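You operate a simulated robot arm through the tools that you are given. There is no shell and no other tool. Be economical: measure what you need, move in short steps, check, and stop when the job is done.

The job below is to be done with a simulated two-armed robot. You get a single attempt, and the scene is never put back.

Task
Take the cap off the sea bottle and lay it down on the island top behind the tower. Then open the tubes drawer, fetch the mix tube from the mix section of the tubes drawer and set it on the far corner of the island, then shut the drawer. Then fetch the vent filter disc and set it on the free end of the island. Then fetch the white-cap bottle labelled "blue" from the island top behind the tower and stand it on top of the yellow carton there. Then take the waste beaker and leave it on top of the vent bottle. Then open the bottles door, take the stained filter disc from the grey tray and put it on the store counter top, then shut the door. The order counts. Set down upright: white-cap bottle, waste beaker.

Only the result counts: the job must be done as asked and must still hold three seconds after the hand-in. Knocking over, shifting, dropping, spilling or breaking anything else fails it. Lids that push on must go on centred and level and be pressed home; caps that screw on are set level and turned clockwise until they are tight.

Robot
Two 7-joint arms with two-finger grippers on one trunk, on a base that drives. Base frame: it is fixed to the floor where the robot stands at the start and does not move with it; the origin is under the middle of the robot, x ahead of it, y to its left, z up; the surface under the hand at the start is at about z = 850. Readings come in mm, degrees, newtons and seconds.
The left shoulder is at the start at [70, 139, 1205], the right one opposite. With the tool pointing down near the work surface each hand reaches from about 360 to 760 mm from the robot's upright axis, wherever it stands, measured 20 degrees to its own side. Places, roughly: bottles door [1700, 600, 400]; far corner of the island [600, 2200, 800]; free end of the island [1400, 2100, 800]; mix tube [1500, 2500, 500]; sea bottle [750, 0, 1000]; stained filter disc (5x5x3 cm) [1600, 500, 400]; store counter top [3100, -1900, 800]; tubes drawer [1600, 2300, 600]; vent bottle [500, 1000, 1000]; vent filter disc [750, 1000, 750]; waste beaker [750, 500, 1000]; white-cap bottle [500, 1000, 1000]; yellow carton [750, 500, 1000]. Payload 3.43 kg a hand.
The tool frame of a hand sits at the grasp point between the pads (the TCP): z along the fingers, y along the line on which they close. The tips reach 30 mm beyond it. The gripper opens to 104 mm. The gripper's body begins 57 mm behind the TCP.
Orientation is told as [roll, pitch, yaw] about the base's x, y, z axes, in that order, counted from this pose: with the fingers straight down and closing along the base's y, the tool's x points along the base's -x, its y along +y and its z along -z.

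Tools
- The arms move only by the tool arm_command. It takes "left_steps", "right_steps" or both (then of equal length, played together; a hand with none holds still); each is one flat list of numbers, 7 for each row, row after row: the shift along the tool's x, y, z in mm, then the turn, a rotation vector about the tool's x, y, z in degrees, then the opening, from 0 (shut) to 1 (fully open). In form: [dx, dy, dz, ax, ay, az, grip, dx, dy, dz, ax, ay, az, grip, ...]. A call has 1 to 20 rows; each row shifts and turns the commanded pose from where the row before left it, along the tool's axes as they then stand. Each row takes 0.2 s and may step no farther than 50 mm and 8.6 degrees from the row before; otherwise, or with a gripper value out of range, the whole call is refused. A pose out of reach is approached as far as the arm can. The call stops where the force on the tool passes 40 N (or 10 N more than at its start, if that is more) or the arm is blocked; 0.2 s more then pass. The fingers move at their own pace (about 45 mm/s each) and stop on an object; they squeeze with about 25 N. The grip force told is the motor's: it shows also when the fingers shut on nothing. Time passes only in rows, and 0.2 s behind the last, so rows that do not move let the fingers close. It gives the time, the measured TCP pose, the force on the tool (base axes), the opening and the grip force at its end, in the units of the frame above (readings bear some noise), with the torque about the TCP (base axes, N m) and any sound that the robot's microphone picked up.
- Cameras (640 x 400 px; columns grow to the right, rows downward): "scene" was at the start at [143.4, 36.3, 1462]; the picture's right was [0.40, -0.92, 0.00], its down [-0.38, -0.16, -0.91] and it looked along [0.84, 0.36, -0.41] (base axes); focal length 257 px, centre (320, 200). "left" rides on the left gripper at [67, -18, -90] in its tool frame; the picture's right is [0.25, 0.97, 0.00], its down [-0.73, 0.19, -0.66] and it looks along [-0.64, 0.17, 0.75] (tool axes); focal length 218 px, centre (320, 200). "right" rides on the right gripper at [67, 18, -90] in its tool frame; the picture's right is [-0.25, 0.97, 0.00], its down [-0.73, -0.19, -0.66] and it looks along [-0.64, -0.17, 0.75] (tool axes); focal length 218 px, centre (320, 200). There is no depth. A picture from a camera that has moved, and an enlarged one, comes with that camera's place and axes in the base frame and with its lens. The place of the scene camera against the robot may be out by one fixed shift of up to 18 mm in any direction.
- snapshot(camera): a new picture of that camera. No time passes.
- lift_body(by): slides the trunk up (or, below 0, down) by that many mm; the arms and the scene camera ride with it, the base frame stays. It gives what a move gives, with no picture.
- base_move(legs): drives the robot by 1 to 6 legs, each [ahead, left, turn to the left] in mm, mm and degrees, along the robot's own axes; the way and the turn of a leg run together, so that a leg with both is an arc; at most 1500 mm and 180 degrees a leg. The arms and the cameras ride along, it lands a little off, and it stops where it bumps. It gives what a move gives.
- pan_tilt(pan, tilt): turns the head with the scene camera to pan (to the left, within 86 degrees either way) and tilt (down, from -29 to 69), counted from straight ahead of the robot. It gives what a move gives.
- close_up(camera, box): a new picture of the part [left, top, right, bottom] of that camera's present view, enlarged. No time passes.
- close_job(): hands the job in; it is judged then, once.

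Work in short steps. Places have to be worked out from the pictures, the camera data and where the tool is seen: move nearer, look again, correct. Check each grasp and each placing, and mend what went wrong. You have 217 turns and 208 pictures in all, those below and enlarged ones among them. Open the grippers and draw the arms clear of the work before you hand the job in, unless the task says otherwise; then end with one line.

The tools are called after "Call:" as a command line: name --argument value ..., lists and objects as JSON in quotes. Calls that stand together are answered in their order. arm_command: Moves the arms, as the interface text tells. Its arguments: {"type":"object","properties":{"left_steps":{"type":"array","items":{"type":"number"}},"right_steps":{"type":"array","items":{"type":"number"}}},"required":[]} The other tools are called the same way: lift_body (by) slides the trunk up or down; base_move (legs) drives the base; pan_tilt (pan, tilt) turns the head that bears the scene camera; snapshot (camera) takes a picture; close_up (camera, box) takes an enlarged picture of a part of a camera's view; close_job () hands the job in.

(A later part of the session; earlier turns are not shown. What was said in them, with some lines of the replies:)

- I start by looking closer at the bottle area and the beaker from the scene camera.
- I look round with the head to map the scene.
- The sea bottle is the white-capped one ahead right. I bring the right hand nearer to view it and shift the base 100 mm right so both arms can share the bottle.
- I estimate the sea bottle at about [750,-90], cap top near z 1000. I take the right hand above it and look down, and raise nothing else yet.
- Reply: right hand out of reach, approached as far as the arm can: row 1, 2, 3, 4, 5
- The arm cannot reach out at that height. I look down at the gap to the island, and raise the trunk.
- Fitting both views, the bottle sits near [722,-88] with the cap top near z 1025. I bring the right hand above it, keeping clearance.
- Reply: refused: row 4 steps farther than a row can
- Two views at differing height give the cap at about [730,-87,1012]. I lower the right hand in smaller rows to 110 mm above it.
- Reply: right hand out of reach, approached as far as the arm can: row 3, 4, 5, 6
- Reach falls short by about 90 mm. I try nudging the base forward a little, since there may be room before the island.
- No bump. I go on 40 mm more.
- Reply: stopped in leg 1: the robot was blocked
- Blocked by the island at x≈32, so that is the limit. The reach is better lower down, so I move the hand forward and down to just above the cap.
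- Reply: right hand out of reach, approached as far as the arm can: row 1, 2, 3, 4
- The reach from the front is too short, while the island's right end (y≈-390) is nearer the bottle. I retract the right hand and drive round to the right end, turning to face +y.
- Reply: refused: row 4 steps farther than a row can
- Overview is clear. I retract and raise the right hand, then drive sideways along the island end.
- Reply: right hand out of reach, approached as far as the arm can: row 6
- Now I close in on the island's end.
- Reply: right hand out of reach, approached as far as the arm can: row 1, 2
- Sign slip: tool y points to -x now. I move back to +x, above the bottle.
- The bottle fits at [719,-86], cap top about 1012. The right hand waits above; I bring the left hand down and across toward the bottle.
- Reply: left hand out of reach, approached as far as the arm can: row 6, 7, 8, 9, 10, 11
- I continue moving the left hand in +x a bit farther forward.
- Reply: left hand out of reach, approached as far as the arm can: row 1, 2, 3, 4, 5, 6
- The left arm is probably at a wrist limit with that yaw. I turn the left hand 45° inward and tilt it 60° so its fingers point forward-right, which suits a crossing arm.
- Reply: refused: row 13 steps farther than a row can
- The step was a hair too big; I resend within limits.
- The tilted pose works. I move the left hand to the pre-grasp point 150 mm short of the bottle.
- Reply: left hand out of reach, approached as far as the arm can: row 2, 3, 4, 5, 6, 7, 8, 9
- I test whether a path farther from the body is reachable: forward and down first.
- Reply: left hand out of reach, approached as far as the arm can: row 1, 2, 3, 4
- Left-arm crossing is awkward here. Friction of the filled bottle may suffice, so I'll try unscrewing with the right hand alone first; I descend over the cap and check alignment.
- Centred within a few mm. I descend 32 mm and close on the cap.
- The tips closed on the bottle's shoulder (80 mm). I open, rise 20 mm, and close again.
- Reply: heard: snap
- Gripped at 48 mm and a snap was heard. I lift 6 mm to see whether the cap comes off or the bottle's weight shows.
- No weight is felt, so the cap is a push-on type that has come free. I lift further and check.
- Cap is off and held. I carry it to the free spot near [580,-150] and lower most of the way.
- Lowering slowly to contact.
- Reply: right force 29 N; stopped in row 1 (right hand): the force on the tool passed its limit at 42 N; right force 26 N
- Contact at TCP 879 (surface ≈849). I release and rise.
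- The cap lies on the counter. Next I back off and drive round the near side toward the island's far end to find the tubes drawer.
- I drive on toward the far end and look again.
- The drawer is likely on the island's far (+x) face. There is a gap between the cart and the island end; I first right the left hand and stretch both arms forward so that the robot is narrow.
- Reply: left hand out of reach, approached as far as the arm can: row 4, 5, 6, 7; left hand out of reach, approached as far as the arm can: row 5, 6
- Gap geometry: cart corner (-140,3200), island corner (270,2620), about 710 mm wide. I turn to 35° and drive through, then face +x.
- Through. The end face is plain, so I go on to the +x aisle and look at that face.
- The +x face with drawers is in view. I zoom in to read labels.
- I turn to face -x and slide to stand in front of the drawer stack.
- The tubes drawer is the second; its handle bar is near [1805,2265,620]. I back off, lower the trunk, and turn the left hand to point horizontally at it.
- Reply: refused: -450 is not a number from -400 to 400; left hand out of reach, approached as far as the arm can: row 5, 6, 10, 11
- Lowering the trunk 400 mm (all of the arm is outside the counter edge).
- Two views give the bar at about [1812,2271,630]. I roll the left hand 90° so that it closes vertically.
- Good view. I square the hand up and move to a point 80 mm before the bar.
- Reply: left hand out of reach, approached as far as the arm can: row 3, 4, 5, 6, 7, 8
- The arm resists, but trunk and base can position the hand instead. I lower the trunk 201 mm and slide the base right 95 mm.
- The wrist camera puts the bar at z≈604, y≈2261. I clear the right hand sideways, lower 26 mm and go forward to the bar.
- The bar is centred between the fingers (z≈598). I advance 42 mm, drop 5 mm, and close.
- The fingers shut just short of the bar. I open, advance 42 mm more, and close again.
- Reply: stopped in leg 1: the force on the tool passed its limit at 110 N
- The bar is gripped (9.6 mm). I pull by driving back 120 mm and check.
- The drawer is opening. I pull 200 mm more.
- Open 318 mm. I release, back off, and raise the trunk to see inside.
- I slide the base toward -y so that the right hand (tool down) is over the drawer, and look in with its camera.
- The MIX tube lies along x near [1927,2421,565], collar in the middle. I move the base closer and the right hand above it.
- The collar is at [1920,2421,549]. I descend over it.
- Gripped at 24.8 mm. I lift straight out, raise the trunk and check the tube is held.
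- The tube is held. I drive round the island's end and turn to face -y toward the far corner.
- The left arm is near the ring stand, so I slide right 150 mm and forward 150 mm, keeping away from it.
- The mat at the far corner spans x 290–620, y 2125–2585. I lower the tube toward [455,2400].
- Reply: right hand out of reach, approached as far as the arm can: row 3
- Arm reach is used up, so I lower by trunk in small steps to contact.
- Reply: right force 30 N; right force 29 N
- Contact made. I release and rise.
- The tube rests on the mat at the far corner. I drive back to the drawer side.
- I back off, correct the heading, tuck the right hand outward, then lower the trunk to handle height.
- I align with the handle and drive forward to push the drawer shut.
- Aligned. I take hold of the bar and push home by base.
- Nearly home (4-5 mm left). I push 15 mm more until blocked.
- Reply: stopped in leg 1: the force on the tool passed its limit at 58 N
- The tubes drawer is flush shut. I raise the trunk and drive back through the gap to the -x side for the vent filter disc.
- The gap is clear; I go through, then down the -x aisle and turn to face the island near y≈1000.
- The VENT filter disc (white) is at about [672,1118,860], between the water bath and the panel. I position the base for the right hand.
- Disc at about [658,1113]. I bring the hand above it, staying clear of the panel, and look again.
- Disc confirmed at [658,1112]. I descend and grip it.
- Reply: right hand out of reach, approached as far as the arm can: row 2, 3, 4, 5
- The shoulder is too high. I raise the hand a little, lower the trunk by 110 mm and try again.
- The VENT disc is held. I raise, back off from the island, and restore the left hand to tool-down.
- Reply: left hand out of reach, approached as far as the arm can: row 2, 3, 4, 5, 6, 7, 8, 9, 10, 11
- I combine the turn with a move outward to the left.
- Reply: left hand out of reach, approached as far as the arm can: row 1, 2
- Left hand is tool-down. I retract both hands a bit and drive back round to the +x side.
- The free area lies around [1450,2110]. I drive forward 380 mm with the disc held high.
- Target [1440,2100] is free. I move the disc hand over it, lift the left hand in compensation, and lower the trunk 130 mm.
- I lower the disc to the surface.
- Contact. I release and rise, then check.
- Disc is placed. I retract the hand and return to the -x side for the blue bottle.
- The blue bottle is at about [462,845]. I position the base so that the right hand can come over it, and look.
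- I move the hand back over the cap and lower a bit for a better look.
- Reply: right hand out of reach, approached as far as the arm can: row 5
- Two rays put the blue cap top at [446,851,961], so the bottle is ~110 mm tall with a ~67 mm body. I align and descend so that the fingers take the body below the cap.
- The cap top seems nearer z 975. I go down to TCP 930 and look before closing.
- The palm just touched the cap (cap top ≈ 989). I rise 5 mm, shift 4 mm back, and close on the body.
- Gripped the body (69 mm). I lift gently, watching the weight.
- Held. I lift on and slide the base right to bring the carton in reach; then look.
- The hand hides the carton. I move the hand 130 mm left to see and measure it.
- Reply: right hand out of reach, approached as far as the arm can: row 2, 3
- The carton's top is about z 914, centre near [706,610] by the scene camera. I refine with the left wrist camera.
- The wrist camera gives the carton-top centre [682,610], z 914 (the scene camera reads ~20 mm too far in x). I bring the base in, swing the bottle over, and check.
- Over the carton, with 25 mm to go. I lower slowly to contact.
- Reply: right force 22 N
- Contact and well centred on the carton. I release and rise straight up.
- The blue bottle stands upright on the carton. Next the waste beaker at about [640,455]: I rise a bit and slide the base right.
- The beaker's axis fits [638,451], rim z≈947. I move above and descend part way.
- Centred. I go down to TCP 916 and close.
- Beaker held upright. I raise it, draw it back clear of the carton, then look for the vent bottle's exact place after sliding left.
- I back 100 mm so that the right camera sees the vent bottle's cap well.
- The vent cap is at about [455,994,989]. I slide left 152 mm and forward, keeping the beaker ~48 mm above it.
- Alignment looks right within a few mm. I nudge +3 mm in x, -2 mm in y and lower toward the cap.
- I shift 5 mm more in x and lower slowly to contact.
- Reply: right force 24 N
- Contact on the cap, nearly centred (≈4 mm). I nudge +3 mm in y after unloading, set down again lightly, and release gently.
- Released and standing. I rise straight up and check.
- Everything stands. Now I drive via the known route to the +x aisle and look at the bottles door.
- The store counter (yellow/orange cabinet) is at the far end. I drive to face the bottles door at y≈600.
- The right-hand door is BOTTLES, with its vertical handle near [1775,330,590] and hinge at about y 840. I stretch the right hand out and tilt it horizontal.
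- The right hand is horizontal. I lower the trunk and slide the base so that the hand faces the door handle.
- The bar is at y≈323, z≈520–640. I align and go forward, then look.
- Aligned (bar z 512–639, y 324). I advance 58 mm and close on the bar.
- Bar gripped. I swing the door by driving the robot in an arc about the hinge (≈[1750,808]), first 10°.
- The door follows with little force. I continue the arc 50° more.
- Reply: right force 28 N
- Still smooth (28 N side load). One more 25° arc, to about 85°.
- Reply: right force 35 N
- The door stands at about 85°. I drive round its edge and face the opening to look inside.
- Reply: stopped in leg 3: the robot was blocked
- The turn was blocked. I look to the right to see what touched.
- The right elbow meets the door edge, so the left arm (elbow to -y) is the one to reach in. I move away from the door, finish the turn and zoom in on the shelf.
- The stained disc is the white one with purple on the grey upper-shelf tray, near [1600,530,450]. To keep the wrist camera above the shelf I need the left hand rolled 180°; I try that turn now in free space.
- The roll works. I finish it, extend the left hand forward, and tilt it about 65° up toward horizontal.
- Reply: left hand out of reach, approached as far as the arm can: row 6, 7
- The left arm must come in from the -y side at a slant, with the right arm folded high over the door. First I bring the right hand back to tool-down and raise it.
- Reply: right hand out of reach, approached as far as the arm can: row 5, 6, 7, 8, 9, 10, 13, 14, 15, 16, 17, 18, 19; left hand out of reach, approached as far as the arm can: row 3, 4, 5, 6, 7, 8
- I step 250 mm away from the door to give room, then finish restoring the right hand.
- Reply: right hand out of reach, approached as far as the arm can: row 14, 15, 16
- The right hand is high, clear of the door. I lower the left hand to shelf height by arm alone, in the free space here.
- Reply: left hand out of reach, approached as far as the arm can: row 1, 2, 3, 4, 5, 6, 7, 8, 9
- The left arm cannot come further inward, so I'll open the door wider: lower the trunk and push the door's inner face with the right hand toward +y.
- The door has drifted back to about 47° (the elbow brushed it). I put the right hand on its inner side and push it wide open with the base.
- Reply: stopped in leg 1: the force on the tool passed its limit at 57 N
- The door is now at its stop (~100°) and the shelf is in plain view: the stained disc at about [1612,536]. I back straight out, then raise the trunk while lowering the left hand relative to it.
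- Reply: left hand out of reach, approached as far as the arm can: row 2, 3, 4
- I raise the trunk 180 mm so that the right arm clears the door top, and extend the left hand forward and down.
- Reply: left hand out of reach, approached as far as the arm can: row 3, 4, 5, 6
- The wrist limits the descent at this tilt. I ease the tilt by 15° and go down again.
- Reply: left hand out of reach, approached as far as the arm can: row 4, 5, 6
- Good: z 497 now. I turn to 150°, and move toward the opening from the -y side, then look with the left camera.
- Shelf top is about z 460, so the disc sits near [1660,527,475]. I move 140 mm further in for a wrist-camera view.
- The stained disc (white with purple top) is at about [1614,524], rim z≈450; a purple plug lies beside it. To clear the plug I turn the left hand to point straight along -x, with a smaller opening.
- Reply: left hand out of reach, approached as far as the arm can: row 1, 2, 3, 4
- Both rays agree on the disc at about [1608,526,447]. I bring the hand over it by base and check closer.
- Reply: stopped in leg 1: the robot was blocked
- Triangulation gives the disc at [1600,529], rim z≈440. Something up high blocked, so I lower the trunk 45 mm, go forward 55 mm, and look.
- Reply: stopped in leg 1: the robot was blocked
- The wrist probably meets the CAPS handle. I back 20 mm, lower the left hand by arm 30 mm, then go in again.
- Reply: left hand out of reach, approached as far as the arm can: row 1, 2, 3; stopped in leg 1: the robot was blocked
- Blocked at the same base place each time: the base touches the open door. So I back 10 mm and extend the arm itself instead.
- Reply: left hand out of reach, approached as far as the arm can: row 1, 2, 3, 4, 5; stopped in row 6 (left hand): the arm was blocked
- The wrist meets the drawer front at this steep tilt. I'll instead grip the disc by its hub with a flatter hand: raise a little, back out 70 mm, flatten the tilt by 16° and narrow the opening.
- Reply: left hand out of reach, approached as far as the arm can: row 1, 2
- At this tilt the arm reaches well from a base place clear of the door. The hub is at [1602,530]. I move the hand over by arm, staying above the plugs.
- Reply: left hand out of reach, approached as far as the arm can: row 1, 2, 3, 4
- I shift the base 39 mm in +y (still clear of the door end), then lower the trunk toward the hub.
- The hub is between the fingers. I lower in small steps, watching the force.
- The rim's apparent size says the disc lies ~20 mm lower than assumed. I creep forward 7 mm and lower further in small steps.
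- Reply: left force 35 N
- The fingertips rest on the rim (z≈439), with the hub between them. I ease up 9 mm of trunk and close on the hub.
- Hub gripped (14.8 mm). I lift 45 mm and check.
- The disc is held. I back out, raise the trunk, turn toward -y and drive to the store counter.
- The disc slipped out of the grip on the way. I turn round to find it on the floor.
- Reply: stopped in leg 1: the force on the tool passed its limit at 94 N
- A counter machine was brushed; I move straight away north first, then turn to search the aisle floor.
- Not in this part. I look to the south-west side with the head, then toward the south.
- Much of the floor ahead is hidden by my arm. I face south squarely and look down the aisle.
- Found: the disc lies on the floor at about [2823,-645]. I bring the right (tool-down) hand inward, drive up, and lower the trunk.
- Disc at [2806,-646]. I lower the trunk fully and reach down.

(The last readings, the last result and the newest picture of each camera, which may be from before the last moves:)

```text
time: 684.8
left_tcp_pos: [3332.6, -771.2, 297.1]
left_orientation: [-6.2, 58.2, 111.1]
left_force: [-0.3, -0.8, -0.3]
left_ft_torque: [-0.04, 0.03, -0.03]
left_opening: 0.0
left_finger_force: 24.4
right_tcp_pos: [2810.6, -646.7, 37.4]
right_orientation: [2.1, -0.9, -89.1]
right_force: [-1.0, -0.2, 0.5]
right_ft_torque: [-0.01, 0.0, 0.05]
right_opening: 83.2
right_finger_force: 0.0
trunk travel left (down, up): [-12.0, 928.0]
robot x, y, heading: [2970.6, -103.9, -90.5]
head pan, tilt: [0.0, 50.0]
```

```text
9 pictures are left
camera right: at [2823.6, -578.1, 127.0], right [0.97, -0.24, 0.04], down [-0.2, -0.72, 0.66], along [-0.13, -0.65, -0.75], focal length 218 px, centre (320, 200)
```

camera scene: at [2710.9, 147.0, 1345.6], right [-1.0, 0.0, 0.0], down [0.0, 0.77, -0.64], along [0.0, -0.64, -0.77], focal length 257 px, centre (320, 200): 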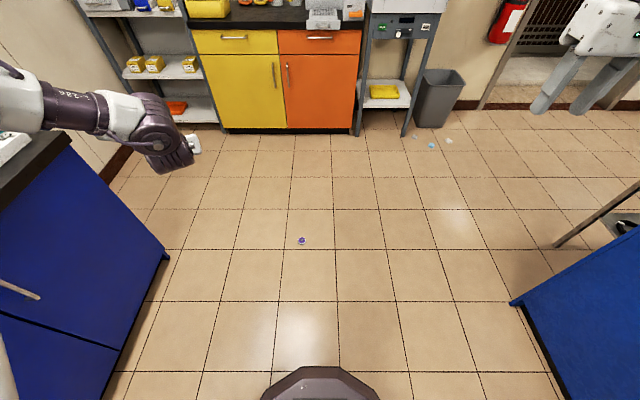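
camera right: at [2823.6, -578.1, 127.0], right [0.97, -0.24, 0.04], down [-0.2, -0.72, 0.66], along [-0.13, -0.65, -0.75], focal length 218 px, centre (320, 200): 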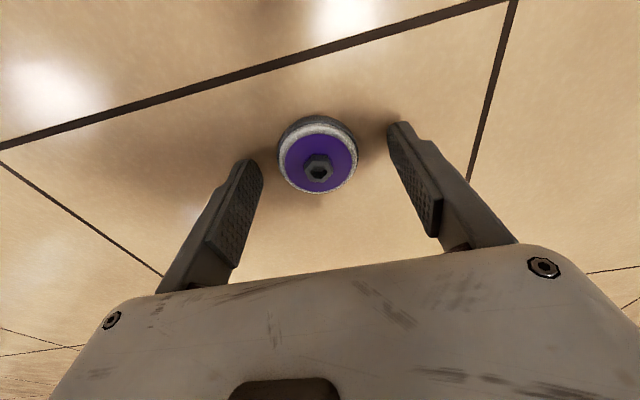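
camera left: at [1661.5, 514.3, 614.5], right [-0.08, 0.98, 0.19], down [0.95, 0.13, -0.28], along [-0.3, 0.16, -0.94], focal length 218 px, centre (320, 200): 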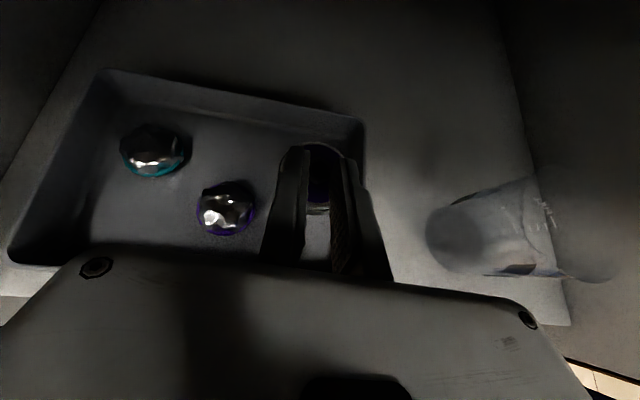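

Centred. I lower 3 mm, grip the rim, and lift.

Call:
arm_command --right_steps '[0, 0, 3, 0, 0, 0, 0.8, 0, 0, 0, 0, 0, 0, 0.3, 0, 0, 0, 0, 0, 0, 0.3, 0, 0, 0, 0, 0, 0, 0.3, 0, 0, 0, 0, 0, 0, 0.3, 0, 0, -20, 0, 0, 0, 0.3, 0, 0, -40, 0, 0, 0, 0.3, 0, 0, -40, 0, 0, 0, 0.3, 0, 0, -40, 0, 0, 0, 0.3, 0, 0, -40, 0, 0, 0, 0.3, 0, 0, -40, 0, 0, 0, 0.3, 0, 0, -40, 0, 0, 0, 0.3, 0, 0, -40, 0, 0, 0, 0.3]'

Call:
lift_body --by 400

Call:
lift_body --by 330

Call:
pan_tilt --pan -5 --tilt 35

Call:
snapshot --camera "scene"

```text
time: 687.6
left_tcp_pos: [3333.1, -773.2, 298.1]
left_orientation: [-6.2, 58.3, 111.2]
left_force: [-0.2, 0.1, 0.0]
left_ft_torque: [0.0, 0.01, 0.02]
left_opening: 0.2
left_finger_force: 24.5
right_tcp_pos: [2801.0, -641.3, 330.7]
right_orientation: [2.0, -0.9, -89.1]
right_force: [0.6, -0.2, 0.0]
right_ft_torque: [0.0, 0.0, -0.02]
right_opening: 47.0
right_finger_force: 25.2
trunk travel left (down, up): [-12.0, 928.0]
robot x, y, heading: [2970.4, -100.0, -90.6]
head pan, tilt: [0.0, 50.0]
```

```text
time: 691.4
left_tcp_pos: [3333.7, -774.0, 698.5]
left_orientation: [-6.0, 58.4, 111.1]
left_force: [-0.5, 0.3, 1.0]
left_ft_torque: [-0.02, -0.02, -0.02]
left_opening: 0.2
left_finger_force: 24.9
right_tcp_pos: [2800.8, -641.9, 732.0]
right_orientation: [2.1, -0.8, -89.1]
right_force: [0.1, 0.4, -0.6]
right_ft_torque: [0.01, 0.0, 0.01]
right_opening: 47.1
right_finger_force: 25.4
trunk travel left (down, up): [-412.0, 528.0]
robot x, y, heading: [2969.3, -104.3, -90.7]
head pan, tilt: [0.0, 50.0]
```

```text
time: 694.7
left_tcp_pos: [3333.4, -774.2, 1028.3]
left_orientation: [-6.2, 58.2, 111.2]
left_force: [-0.1, 0.4, -0.9]
left_ft_torque: [0.0, -0.03, 0.0]
left_opening: 0.0
left_finger_force: 24.8
right_tcp_pos: [2800.8, -641.5, 1062.0]
right_orientation: [2.2, -1.0, -89.1]
right_force: [0.2, 0.2, -0.4]
right_ft_torque: [-0.02, -0.02, -0.01]
right_opening: 47.0
right_finger_force: 24.8
trunk travel left (down, up): [-742.0, 198.0]
robot x, y, heading: [2967.0, -101.1, -90.6]
head pan, tilt: [0.0, 50.0]
```

```text
time: 695.4
left_tcp_pos: [3333.2, -773.0, 1028.9]
left_orientation: [-6.2, 58.4, 111.1]
left_force: [0.1, 0.4, -0.1]
left_ft_torque: [-0.01, -0.01, 0.0]
left_opening: 0.2
left_finger_force: 24.9
right_tcp_pos: [2801.5, -641.6, 1062.7]
right_orientation: [2.1, -0.8, -89.1]
right_force: [-0.1, -0.1, 0.0]
right_ft_torque: [0.03, -0.02, 0.02]
right_opening: 47.2
right_finger_force: 25.2
trunk travel left (down, up): [-742.0, 198.0]
robot x, y, heading: [2966.5, -104.2, -90.9]
head pan, tilt: [-5.0, 35.0]
```

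```text
8 pictures are left
camera scene: at [2967.1, -241.6, 1487.2], right [-0.99, 0.1, 0.0], down [0.06, 0.57, -0.82], along [-0.08, -0.81, -0.57], focal length 257 px, centre (320, 200)
```

scene: 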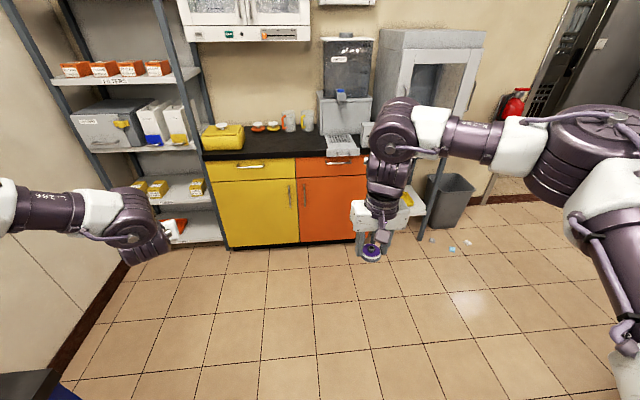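

The disc is firmly held (47 mm). I retract the left hand, bring the right hand to the middle, and drive straight toward the store counter's free area near [2960,-1750].

Call:
arm_command --left_steps '[3, 0, -36, 0, 0, 0, 0, 3, 0, -36, 0, 0, 0, 0, 3, 0, -36, 0, 0, 0, 0, 3, 0, -36, 0, 0, 0, 0, 3, 0, -36, 0, 0, 0, 0, 3, 0, -36, 0, 0, 0, 0]' --right_steps '[0, 26, -5, 0, 0, 0, 0.3, 0, 26, -5, 0, 0, 0, 0.3, 0, 26, -5, 0, 0, 0, 0.3, 0, 26, -5, 0, 0, 0, 0.3, 0, 26, -5, 0, 0, 0, 0.3, 0, 26, -5, 0, 0, 0, 0.3]'

Call:
base_move --legs '[[800, 0, 0.8]]'

Call:
snapshot --camera "scene"

```text
time: 696.8
left_tcp_pos: [3291.5, -635.8, 1166.2]
left_orientation: [-5.9, 58.3, 111.2]
left_force: [0.7, -0.1, -0.8]
left_ft_torque: [0.03, 0.0, 0.02]
left_opening: 0.0
left_finger_force: 25.2
left hand out of reach, approached as far as the arm can: row 4, 5, 6
right_tcp_pos: [2955.7, -637.0, 1100.2]
right_orientation: [2.0, -0.9, -89.1]
right_force: [0.3, 0.4, -0.4]
right_ft_torque: [-0.06, 0.01, -0.01]
right_opening: 47.1
right_finger_force: 25.0
trunk travel left (down, up): [-742.0, 198.0]
robot x, y, heading: [2969.3, -105.6, -90.6]
head pan, tilt: [-5.0, 35.0]
```

```text
time: 701.1
left_tcp_pos: [3322.0, -1425.3, 1165.9]
left_orientation: [-5.9, 58.2, 113.7]
left_force: [-0.2, 0.5, 0.1]
left_ft_torque: [-0.01, 0.02, 0.0]
left_opening: 0.2
left_finger_force: 25.0
right_tcp_pos: [2988.2, -1442.7, 1099.0]
right_orientation: [2.2, -1.1, -86.4]
right_force: [-0.5, -0.1, 0.3]
right_ft_torque: [0.01, -0.01, 0.01]
right_opening: 46.8
right_finger_force: 25.2
trunk travel left (down, up): [-742.0, 198.0]
robot x, y, heading: [2978.0, -905.1, -88.2]
head pan, tilt: [-5.0, 35.0]
```

```text
7 pictures are left
camera scene: at [2981.6, -1044.7, 1487.4], right [-1.0, 0.05, 0.0], down [0.03, 0.57, -0.82], along [-0.04, -0.82, -0.57], focal length 257 px, centre (320, 200)
```

scene: 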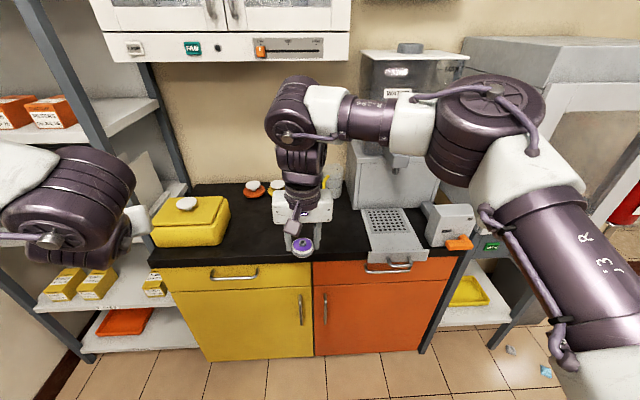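

The free black top lies right ahead. I drive 165 mm more and extend the right arm over the counter.

Call:
base_move --legs '[[165, 0, -1.8]]'

Call:
arm_command --right_steps '[-20, 0, 25, 0, 0, 0, 0.3, -20, 0, 25, 0, 0, 0, 0.3, -20, 0, 25, 0, 0, 0, 0.3, -20, 0, 25, 0, 0, 0, 0.3, -20, 0, 25, 0, 0, 0, 0.3, -10, 0, 15, 0, 0, 0, 0.3]'

Call:
snapshot --camera "right"

```text
time: 702.6
left_tcp_pos: [3307.7, -1597.9, 1167.4]
left_orientation: [-5.9, 58.3, 111.9]
left_force: [0.5, 0.0, 1.2]
left_ft_torque: [0.01, 0.0, -0.02]
left_opening: 0.0
left_finger_force: 25.0
right_tcp_pos: [2973.8, -1605.0, 1099.0]
right_orientation: [2.2, -1.1, -88.4]
right_force: [-0.5, 0.4, 1.0]
right_ft_torque: [-0.02, 0.0, 0.0]
right_opening: 46.9
right_finger_force: 25.2
trunk travel left (down, up): [-742.0, 198.0]
robot x, y, heading: [2979.4, -1068.6, -90.0]
head pan, tilt: [-5.0, 35.0]
```

```text
time: 704.0
left_tcp_pos: [3305.5, -1601.3, 1166.5]
left_orientation: [-6.1, 58.2, 111.8]
left_force: [-0.3, 0.1, 0.0]
left_ft_torque: [0.02, 0.0, 0.0]
left_opening: 0.0
left_finger_force: 24.8
right_tcp_pos: [2981.4, -1717.9, 961.6]
right_orientation: [2.1, -0.9, -88.3]
right_force: [-0.4, 0.1, -0.3]
right_ft_torque: [0.01, -0.01, -0.01]
right_opening: 47.1
right_finger_force: 25.3
trunk travel left (down, up): [-742.0, 198.0]
robot x, y, heading: [2980.6, -1068.1, -89.9]
head pan, tilt: [-5.0, 35.0]
```

```text
6 pictures are left
camera right: at [2993.2, -1649.9, 1049.8], right [0.97, -0.22, 0.04], down [-0.19, -0.73, 0.66], along [-0.12, -0.65, -0.75], focal length 218 px, centre (320, 200)
```

right: 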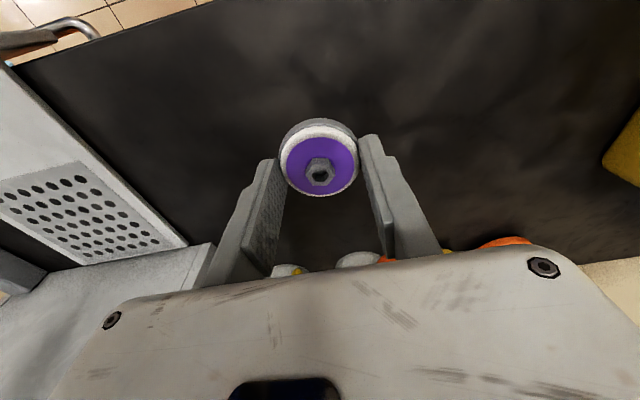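

Clear black top beneath. I lower to contact by small steps.

Call:
arm_command --right_steps '[0, 0, 20, 0, 0, 0, 0.3, 0, 0, 20, 0, 0, 0, 0.3, 0, 0, 15, 0, 0, 0, 0.3]'

Call:
arm_command --right_steps '[0, 0, 5, 0, 0, 0, 0.3, 0, 0, 5, 0, 0, 0, 0.3, 0, 0, 4, 0, 0, 0, 0.3, 0, 0, 4, 0, 0, 0, 0.3, 0, 0, 3, 0, 0, 0, 0.3]'

Call:
arm_command --right_steps '[0, 0, 3, 0, 0, 0, 0.3, 0, 0, 3, 0, 0, 0, 0.3, 0, 0, 3, 0, 0, 0, 0.3, 0, 0, 3, 0, 0, 0, 0.3]'

```text
time: 704.8
left_tcp_pos: [3307.5, -1599.9, 1166.3]
left_orientation: [-6.0, 58.1, 111.8]
left_force: [0.0, -0.1, -0.2]
left_ft_torque: [0.03, 0.04, 0.0]
left_opening: 0.0
left_finger_force: 24.3
right_tcp_pos: [2984.5, -1714.9, 906.2]
right_orientation: [2.1, -1.0, -88.4]
right_force: [0.1, -0.3, 0.0]
right_ft_torque: [-0.01, 0.03, 0.01]
right_opening: 46.9
right_finger_force: 24.6
right hand out of reach, approached as far as the arm can: row 3
trunk travel left (down, up): [-742.0, 198.0]
robot x, y, heading: [2978.6, -1067.8, -90.1]
head pan, tilt: [-5.0, 35.0]
```

```text
time: 706.0
left_tcp_pos: [3307.3, -1599.6, 1165.2]
left_orientation: [-5.9, 58.2, 111.8]
left_force: [0.4, -0.5, 0.0]
left_ft_torque: [-0.01, -0.03, -0.03]
left_opening: 0.1
left_finger_force: 24.8
right_tcp_pos: [2986.8, -1709.7, 885.8]
right_orientation: [2.2, -1.0, -88.4]
right_force: [0.9, 0.6, 0.0]
right_ft_torque: [-0.04, 0.03, -0.01]
right_opening: 47.0
right_finger_force: 24.9
right hand out of reach, approached as far as the arm can: row 2
trunk travel left (down, up): [-742.0, 198.0]
robot x, y, heading: [2978.6, -1070.7, -90.2]
head pan, tilt: [-5.0, 35.0]
```

```text
time: 707.0
left_tcp_pos: [3306.7, -1596.7, 1168.3]
left_orientation: [-5.8, 58.5, 112.0]
left_force: [0.9, -0.3, 0.2]
left_ft_torque: [0.0, 0.03, -0.04]
left_opening: 0.0
left_finger_force: 25.0
right_tcp_pos: [2986.3, -1707.5, 880.8]
right_orientation: [2.1, -1.7, -88.5]
right_force: [1.6, -10.6, 38.4]
right_ft_torque: [-0.07, 0.66, 0.25]
right_opening: 47.1
right_finger_force: 24.8
right hand out of reach, approached as far as the arm can: row 4
trunk travel left (down, up): [-742.0, 198.0]
robot x, y, heading: [2982.0, -1067.9, -90.0]
head pan, tilt: [-5.0, 35.0]
```

Contact. I ease, release and rise.

Call:
arm_command --right_steps '[0, 0, -6, 0, 0, 0, 0.3, 0, 0, 0, 0, 0, 0, 0.6, 0, 0, 0, 0, 0, 0, 0.8, 0, 0, 0, 0, 0, 0, 0.8, 0, 0, -20, 0, 0, 0, 0.8, 0, 0, -40, 0, 0, 0, 0.8, 0, 0, -40, 0, 0, 0, 0.8, 0, 0, -40, 0, 0, 0, 0.8, 10, 0, -40, 0, 0, 0, 0.8]'

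Call:
base_move --legs '[[-600, 0, 0]]'

Call:
snapshot --camera "scene"

```text
time: 709.0
left_tcp_pos: [3306.7, -1598.9, 1166.1]
left_orientation: [-5.9, 58.3, 111.8]
left_force: [-0.1, 0.7, -0.5]
left_ft_torque: [-0.04, 0.02, 0.01]
left_opening: 0.0
left_finger_force: 25.4
right_tcp_pos: [2980.4, -1691.7, 1059.6]
right_orientation: [2.1, -1.0, -88.2]
right_force: [-0.7, 0.5, 0.3]
right_ft_torque: [0.01, 0.02, 0.02]
right_opening: 83.5
right_finger_force: 0.1
trunk travel left (down, up): [-742.0, 198.0]
robot x, y, heading: [2981.4, -1068.7, -90.1]
head pan, tilt: [-5.0, 35.0]
```

```text
time: 712.4
left_tcp_pos: [3306.9, -999.4, 1165.9]
left_orientation: [-6.0, 58.2, 111.9]
left_force: [0.4, -0.2, -0.3]
left_ft_torque: [0.02, 0.01, 0.0]
left_opening: 0.1
left_finger_force: 25.3
right_tcp_pos: [2981.7, -1093.8, 1058.3]
right_orientation: [2.0, -0.9, -88.3]
right_force: [-0.4, -0.7, 0.6]
right_ft_torque: [-0.02, 0.0, 0.0]
right_opening: 83.1
right_finger_force: 0.1
trunk travel left (down, up): [-742.0, 198.0]
robot x, y, heading: [2977.6, -466.2, -90.0]
head pan, tilt: [-5.0, 35.0]
```

```text
5 pictures are left
camera scene: at [2979.4, -607.9, 1487.2], right [-1.0, 0.09, 0.0], down [0.05, 0.57, -0.82], along [-0.07, -0.82, -0.57], focal length 257 px, centre (320, 200)
```

scene: 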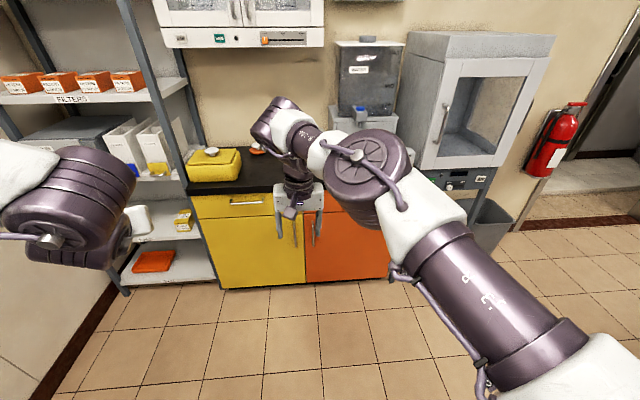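

The disc stays on the counter. Now I go shut the door: sweep it from outside with the closed right hand held just above handle height.

Call:
arm_command --right_steps '[0, 0, 0, 0, 0, 0, 0, 0, 0, 0, 0, 0, 0, 0, 0, 0, 0, 0, 0, 0, 0, 0, 0, 0, 0, 0, 0, 0]'

Call:
base_move --legs '[[-1460, 0, 0], [0, 0, -90], [230, 0, 0]]'

Call:
lift_body --by -380

Call:
pan_tilt --pan 0 --tilt 45

Call:
snapshot --camera "scene"

```text
time: 713.4
left_tcp_pos: [3308.8, -998.6, 1165.8]
left_orientation: [-6.0, 58.2, 111.8]
left_force: [-0.3, 1.1, -0.4]
left_ft_torque: [0.01, 0.01, 0.0]
left_opening: 0.2
left_finger_force: 25.7
right_tcp_pos: [2980.3, -1095.2, 1059.2]
right_orientation: [2.2, -0.9, -88.4]
right_force: [-0.2, 0.7, 1.3]
right_ft_torque: [0.0, -0.02, 0.01]
right_opening: 0.2
right_finger_force: 5.5
trunk travel left (down, up): [-742.0, 198.0]
robot x, y, heading: [2975.1, -469.7, -90.0]
head pan, tilt: [-5.0, 35.0]
```

```text
time: 725.9
left_tcp_pos: [2215.7, 685.6, 1166.0]
left_orientation: [-5.8, 58.2, 21.8]
left_force: [-0.7, 0.8, 0.2]
left_ft_torque: [0.0, 0.01, 0.03]
left_opening: 0.0
left_finger_force: 25.2
right_tcp_pos: [2120.7, 1010.4, 1060.3]
right_orientation: [2.0, -1.0, -178.4]
right_force: [0.4, -0.8, 0.4]
right_ft_torque: [-0.02, -0.03, 0.03]
right_opening: 0.0
right_finger_force: 24.9
trunk travel left (down, up): [-742.0, 198.0]
robot x, y, heading: [2741.3, 1019.2, 179.9]
head pan, tilt: [-5.0, 35.0]
```

```text
time: 729.5
left_tcp_pos: [2214.8, 684.9, 787.1]
left_orientation: [-6.0, 58.2, 21.8]
left_force: [0.0, -0.2, 0.3]
left_ft_torque: [0.01, 0.0, 0.02]
left_opening: 0.1
left_finger_force: 24.9
right_tcp_pos: [2117.9, 1012.2, 678.6]
right_orientation: [2.1, -1.0, -178.5]
right_force: [-1.4, -0.7, 0.1]
right_ft_torque: [0.02, 0.0, 0.01]
right_opening: 0.0
right_finger_force: 24.8
trunk travel left (down, up): [-362.0, 578.0]
robot x, y, heading: [2742.6, 1010.8, 180.1]
head pan, tilt: [-5.0, 35.0]
```

```text
time: 730.3
left_tcp_pos: [2213.9, 684.8, 786.4]
left_orientation: [-5.9, 58.2, 21.8]
left_force: [0.4, 0.1, -0.1]
left_ft_torque: [0.04, 0.0, -0.03]
left_opening: 0.0
left_finger_force: 25.1
right_tcp_pos: [2119.4, 1010.8, 679.5]
right_orientation: [2.2, -1.0, -178.4]
right_force: [0.4, -0.3, -0.3]
right_ft_torque: [-0.01, -0.01, -0.01]
right_opening: 0.0
right_finger_force: 25.4
trunk travel left (down, up): [-362.0, 578.0]
robot x, y, heading: [2746.0, 1015.8, 180.1]
head pan, tilt: [0.0, 45.0]
```

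```text
4 pictures are left
camera scene: at [2621.3, 1012.6, 1092.5], right [0.0, 1.0, 0.0], down [0.71, 0.0, -0.71], along [-0.71, 0.0, -0.71], focal length 257 px, centre (320, 200)
```

scene: 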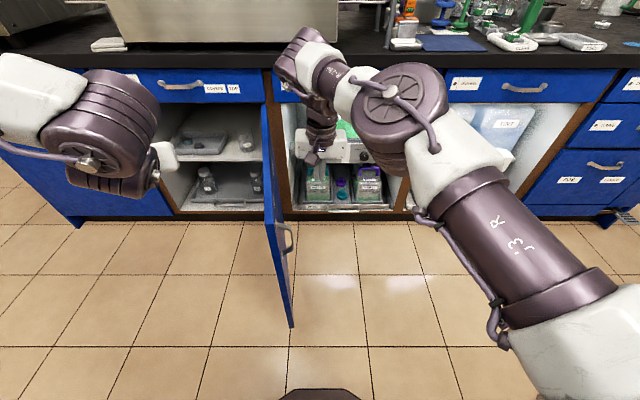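

The hand is on the outer side. I sweep, then set up the left hand for the final push.

Call:
base_move --legs '[[0, 560, 0]]'

Call:
base_move --legs '[[-60, 0, 0]]'

Call:
snapshot --camera "scene"

```text
time: 733.5
left_tcp_pos: [2212.2, 126.3, 785.0]
left_orientation: [-5.9, 58.2, 21.6]
left_force: [-0.4, 0.1, 0.9]
left_ft_torque: [-0.02, 0.0, 0.0]
left_opening: 0.2
left_finger_force: 25.1
right_tcp_pos: [2117.7, 452.5, 679.6]
right_orientation: [2.1, -1.1, -178.7]
right_force: [0.4, 0.0, -0.2]
right_ft_torque: [0.05, -0.02, -0.01]
right_opening: 0.1
right_finger_force: 25.2
trunk travel left (down, up): [-362.0, 578.0]
robot x, y, heading: [2744.4, 450.5, 180.2]
head pan, tilt: [0.0, 45.0]
```

```text
time: 734.5
left_tcp_pos: [2274.3, 127.1, 786.7]
left_orientation: [-5.9, 58.2, 21.6]
left_force: [0.3, -0.8, 1.0]
left_ft_torque: [0.02, 0.0, -0.01]
left_opening: 0.1
left_finger_force: 24.9
right_tcp_pos: [2178.5, 453.7, 680.5]
right_orientation: [2.1, -1.0, -178.6]
right_force: [0.9, -0.4, 0.9]
right_ft_torque: [0.03, 0.02, 0.01]
right_opening: 0.1
right_finger_force: 25.1
trunk travel left (down, up): [-362.0, 578.0]
robot x, y, heading: [2804.2, 448.5, 179.9]
head pan, tilt: [0.0, 45.0]
```

```text
3 pictures are left
camera scene: at [2682.0, 452.4, 1092.7], right [0.0, 1.0, 0.0], down [0.71, 0.0, -0.71], along [-0.71, 0.0, -0.71], focal length 257 px, centre (320, 200)
```

scene: 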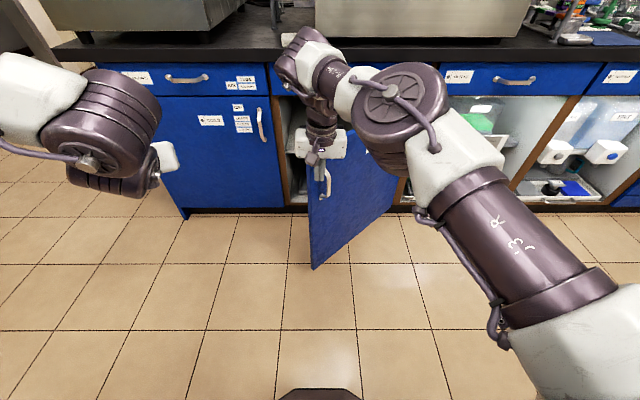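

The door is at about 45°. I retract the right hand, lower, align the left fingertips with the door at y≈520 and push it home.

Call:
arm_command --right_steps '[30, 0, 0, 0, 0, 0, 0, 30, 0, 0, 0, 0, 0, 0, 30, 0, 0, 0, 0, 0, 0, 30, 0, 0, 0, 0, 0, 0, 25, 0, 0, 0, 0, 0, 0]'

Call:
base_move --legs '[[0, -400, 0]]'

Call:
lift_body --by -170

Call:
base_move --legs '[[380, 0, 0]]'

Call:
base_move --legs '[[110, 0, 0]]'

Call:
snapshot --camera "scene"

```text
time: 735.6
left_tcp_pos: [2271.4, 126.3, 785.9]
left_orientation: [-6.0, 58.2, 21.6]
left_force: [0.7, -1.5, -0.6]
left_ft_torque: [-0.01, -0.05, 0.02]
left_opening: 0.2
left_finger_force: 25.0
right_tcp_pos: [2309.1, 458.6, 677.9]
right_orientation: [2.1, -0.9, -178.4]
right_force: [1.1, 0.2, -0.2]
right_ft_torque: [-0.02, 0.01, 0.01]
right_opening: 0.0
right_finger_force: 25.3
right hand out of reach, approached as far as the arm can: row 5
trunk travel left (down, up): [-362.0, 578.0]
robot x, y, heading: [2805.6, 453.0, 179.5]
head pan, tilt: [0.0, 45.0]
```

```text
time: 738.1
left_tcp_pos: [2274.6, 527.0, 786.5]
left_orientation: [-6.1, 58.1, 21.6]
left_force: [-0.3, 0.0, -0.3]
left_ft_torque: [0.03, -0.01, 0.01]
left_opening: 0.2
left_finger_force: 25.0
right_tcp_pos: [2309.7, 858.3, 675.8]
right_orientation: [2.1, -0.8, -178.3]
right_force: [0.6, 0.0, -0.2]
right_ft_torque: [0.0, -0.01, -0.01]
right_opening: 0.0
right_finger_force: 24.7
trunk travel left (down, up): [-362.0, 578.0]
robot x, y, heading: [2803.5, 854.0, 179.7]
head pan, tilt: [0.0, 45.0]
```

```text
time: 740.1
left_tcp_pos: [2273.1, 526.4, 615.4]
left_orientation: [-6.0, 58.2, 21.8]
left_force: [-0.3, -0.2, 0.1]
left_ft_torque: [0.03, 0.01, 0.0]
left_opening: 0.1
left_finger_force: 24.8
right_tcp_pos: [2309.8, 857.1, 507.9]
right_orientation: [2.1, -0.9, -178.3]
right_force: [0.0, -0.1, -0.5]
right_ft_torque: [-0.01, 0.0, -0.02]
right_opening: 0.0
right_finger_force: 24.9
trunk travel left (down, up): [-192.0, 748.0]
robot x, y, heading: [2805.2, 851.3, 179.9]
head pan, tilt: [0.0, 45.0]
```

```text
time: 742.5
left_tcp_pos: [1892.2, 521.7, 615.0]
left_orientation: [-5.9, 58.2, 22.1]
left_force: [0.3, -0.7, 0.7]
left_ft_torque: [0.04, 0.01, -0.05]
left_opening: 0.3
left_finger_force: 25.1
right_tcp_pos: [1925.4, 853.6, 506.1]
right_orientation: [2.0, -0.9, -177.9]
right_force: [0.2, 0.5, -0.2]
right_ft_torque: [-0.01, 0.0, 0.0]
right_opening: 0.1
right_finger_force: 25.6
trunk travel left (down, up): [-192.0, 748.0]
robot x, y, heading: [2422.5, 850.1, -179.7]
head pan, tilt: [0.0, 45.0]
```

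```text
time: 743.7
left_tcp_pos: [1781.7, 521.4, 616.5]
left_orientation: [-6.0, 58.1, 22.1]
left_force: [0.2, 1.2, 0.1]
left_ft_torque: [0.0, 0.05, -0.01]
left_opening: 0.0
left_finger_force: 25.0
right_tcp_pos: [1815.2, 853.5, 507.0]
right_orientation: [2.0, -0.8, -178.0]
right_force: [-0.3, 0.1, -0.8]
right_ft_torque: [-0.01, 0.0, 0.0]
right_opening: 0.1
right_finger_force: 25.6
trunk travel left (down, up): [-192.0, 748.0]
robot x, y, heading: [2310.0, 853.9, -179.7]
head pan, tilt: [0.0, 45.0]
```

```text
2 pictures are left
camera scene: at [2186.2, 851.2, 922.3], right [-0.01, 1.0, 0.0], down [0.71, 0.0, -0.71], along [-0.71, 0.0, -0.71], focal length 257 px, centre (320, 200)
```

scene: 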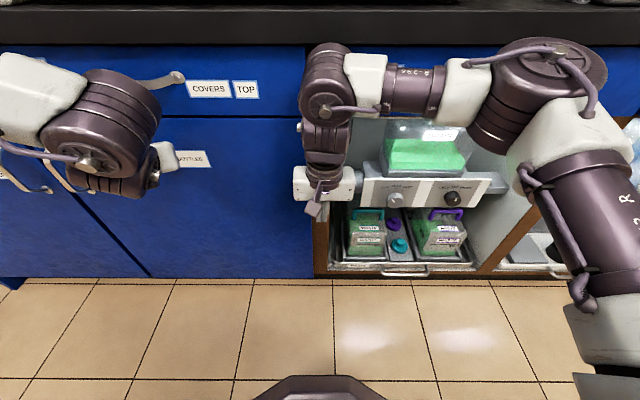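

Nearly flush. I push a few mm more to seat it, then back off and check.

Call:
base_move --legs '[[9, 0, 0]]'

Call:
base_move --legs '[[-350, 0, 0]]'

Call:
snapshot --camera "scene"

```text
time: 744.4
left_tcp_pos: [1774.0, 520.3, 616.6]
left_orientation: [-6.0, 58.1, 22.1]
left_force: [29.8, 5.2, -1.5]
left_ft_torque: [-0.02, -0.09, -0.1]
left_opening: 0.0
left_finger_force: 25.2
right_tcp_pos: [1808.0, 853.3, 508.4]
right_orientation: [2.1, -1.0, -178.0]
right_force: [-0.2, 0.0, -0.8]
right_ft_torque: [0.04, -0.02, -0.02]
right_opening: 0.0
right_finger_force: 24.9
trunk travel left (down, up): [-192.0, 748.0]
robot x, y, heading: [2299.7, 855.9, -179.8]
head pan, tilt: [0.0, 45.0]
```

```text
time: 746.7
left_tcp_pos: [2126.9, 520.8, 614.4]
left_orientation: [-6.2, 58.1, 22.4]
left_force: [-0.2, -0.4, 0.3]
left_ft_torque: [-0.01, 0.01, 0.0]
left_opening: 0.0
left_finger_force: 24.9
right_tcp_pos: [2157.6, 852.3, 506.6]
right_orientation: [2.1, -0.9, -177.4]
right_force: [0.6, 0.0, 0.1]
right_ft_torque: [0.02, 0.0, 0.05]
right_opening: 0.1
right_finger_force: 25.1
trunk travel left (down, up): [-192.0, 748.0]
robot x, y, heading: [2654.6, 857.6, -179.0]
head pan, tilt: [0.0, 45.0]
```

```text
1 pictures are left
camera scene: at [2529.5, 853.5, 922.5], right [-0.01, 1.0, 0.0], down [0.71, 0.01, -0.71], along [-0.71, -0.01, -0.71], focal length 257 px, centre (320, 200)
```

scene: 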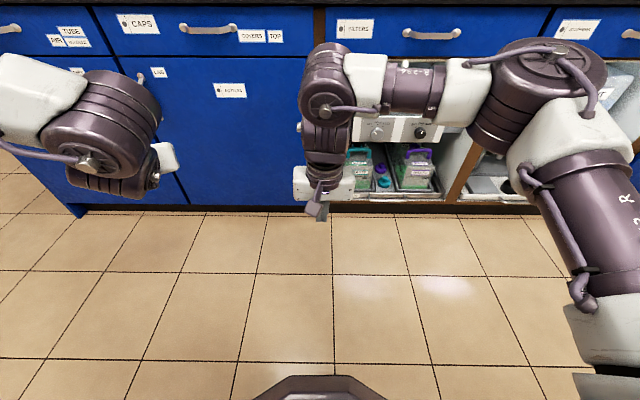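

The door is flush shut (30 N against it at the end). I open both grippers, clear of the work, and hand in.

Call:
arm_command --left_steps '[0, 0, 0, 0, 0, 0, 1, 0, 0, 0, 0, 0, 0, 1, 0, 0, 0, 0, 0, 0, 1, 0, 0, 0, 0, 0, 0, 1, 0, 0, 0, 0, 0, 0, 1, 0, 0, 0, 0, 0, 0, 1]' --right_steps '[0, 0, 0, 0, 0, 0, 1, 0, 0, 0, 0, 0, 0, 1, 0, 0, 0, 0, 0, 0, 1, 0, 0, 0, 0, 0, 0, 1, 0, 0, 0, 0, 0, 0, 1, 0, 0, 0, 0, 0, 0, 1]'

Call:
close_job

```text
time: 748.1
left_tcp_pos: [2127.3, 520.1, 614.2]
left_orientation: [-6.1, 58.0, 22.4]
left_force: [-0.8, 0.3, -0.2]
left_ft_torque: [0.02, 0.02, 0.0]
left_opening: 104.0
left_finger_force: 0.0
right_tcp_pos: [2158.0, 853.6, 506.2]
right_orientation: [2.1, -0.9, -177.5]
right_force: [0.0, 0.1, 0.4]
right_ft_torque: [-0.02, 0.01, 0.01]
right_opening: 104.2
right_finger_force: 0.1
trunk travel left (down, up): [-192.0, 748.0]
robot x, y, heading: [2650.4, 855.1, -179.1]
head pan, tilt: [0.0, 45.0]
```

```text
The job is handed in.
```

I did every step in the order asked and handed the job in, but it may not pass: I dropped the stained filter disc on the floor on the way to the store counter and picked it up again, my left hand hit something at the store counter's right end with 94 N while turning and may have shifted it, and I had no clear picture of the disc on the counter after letting go.
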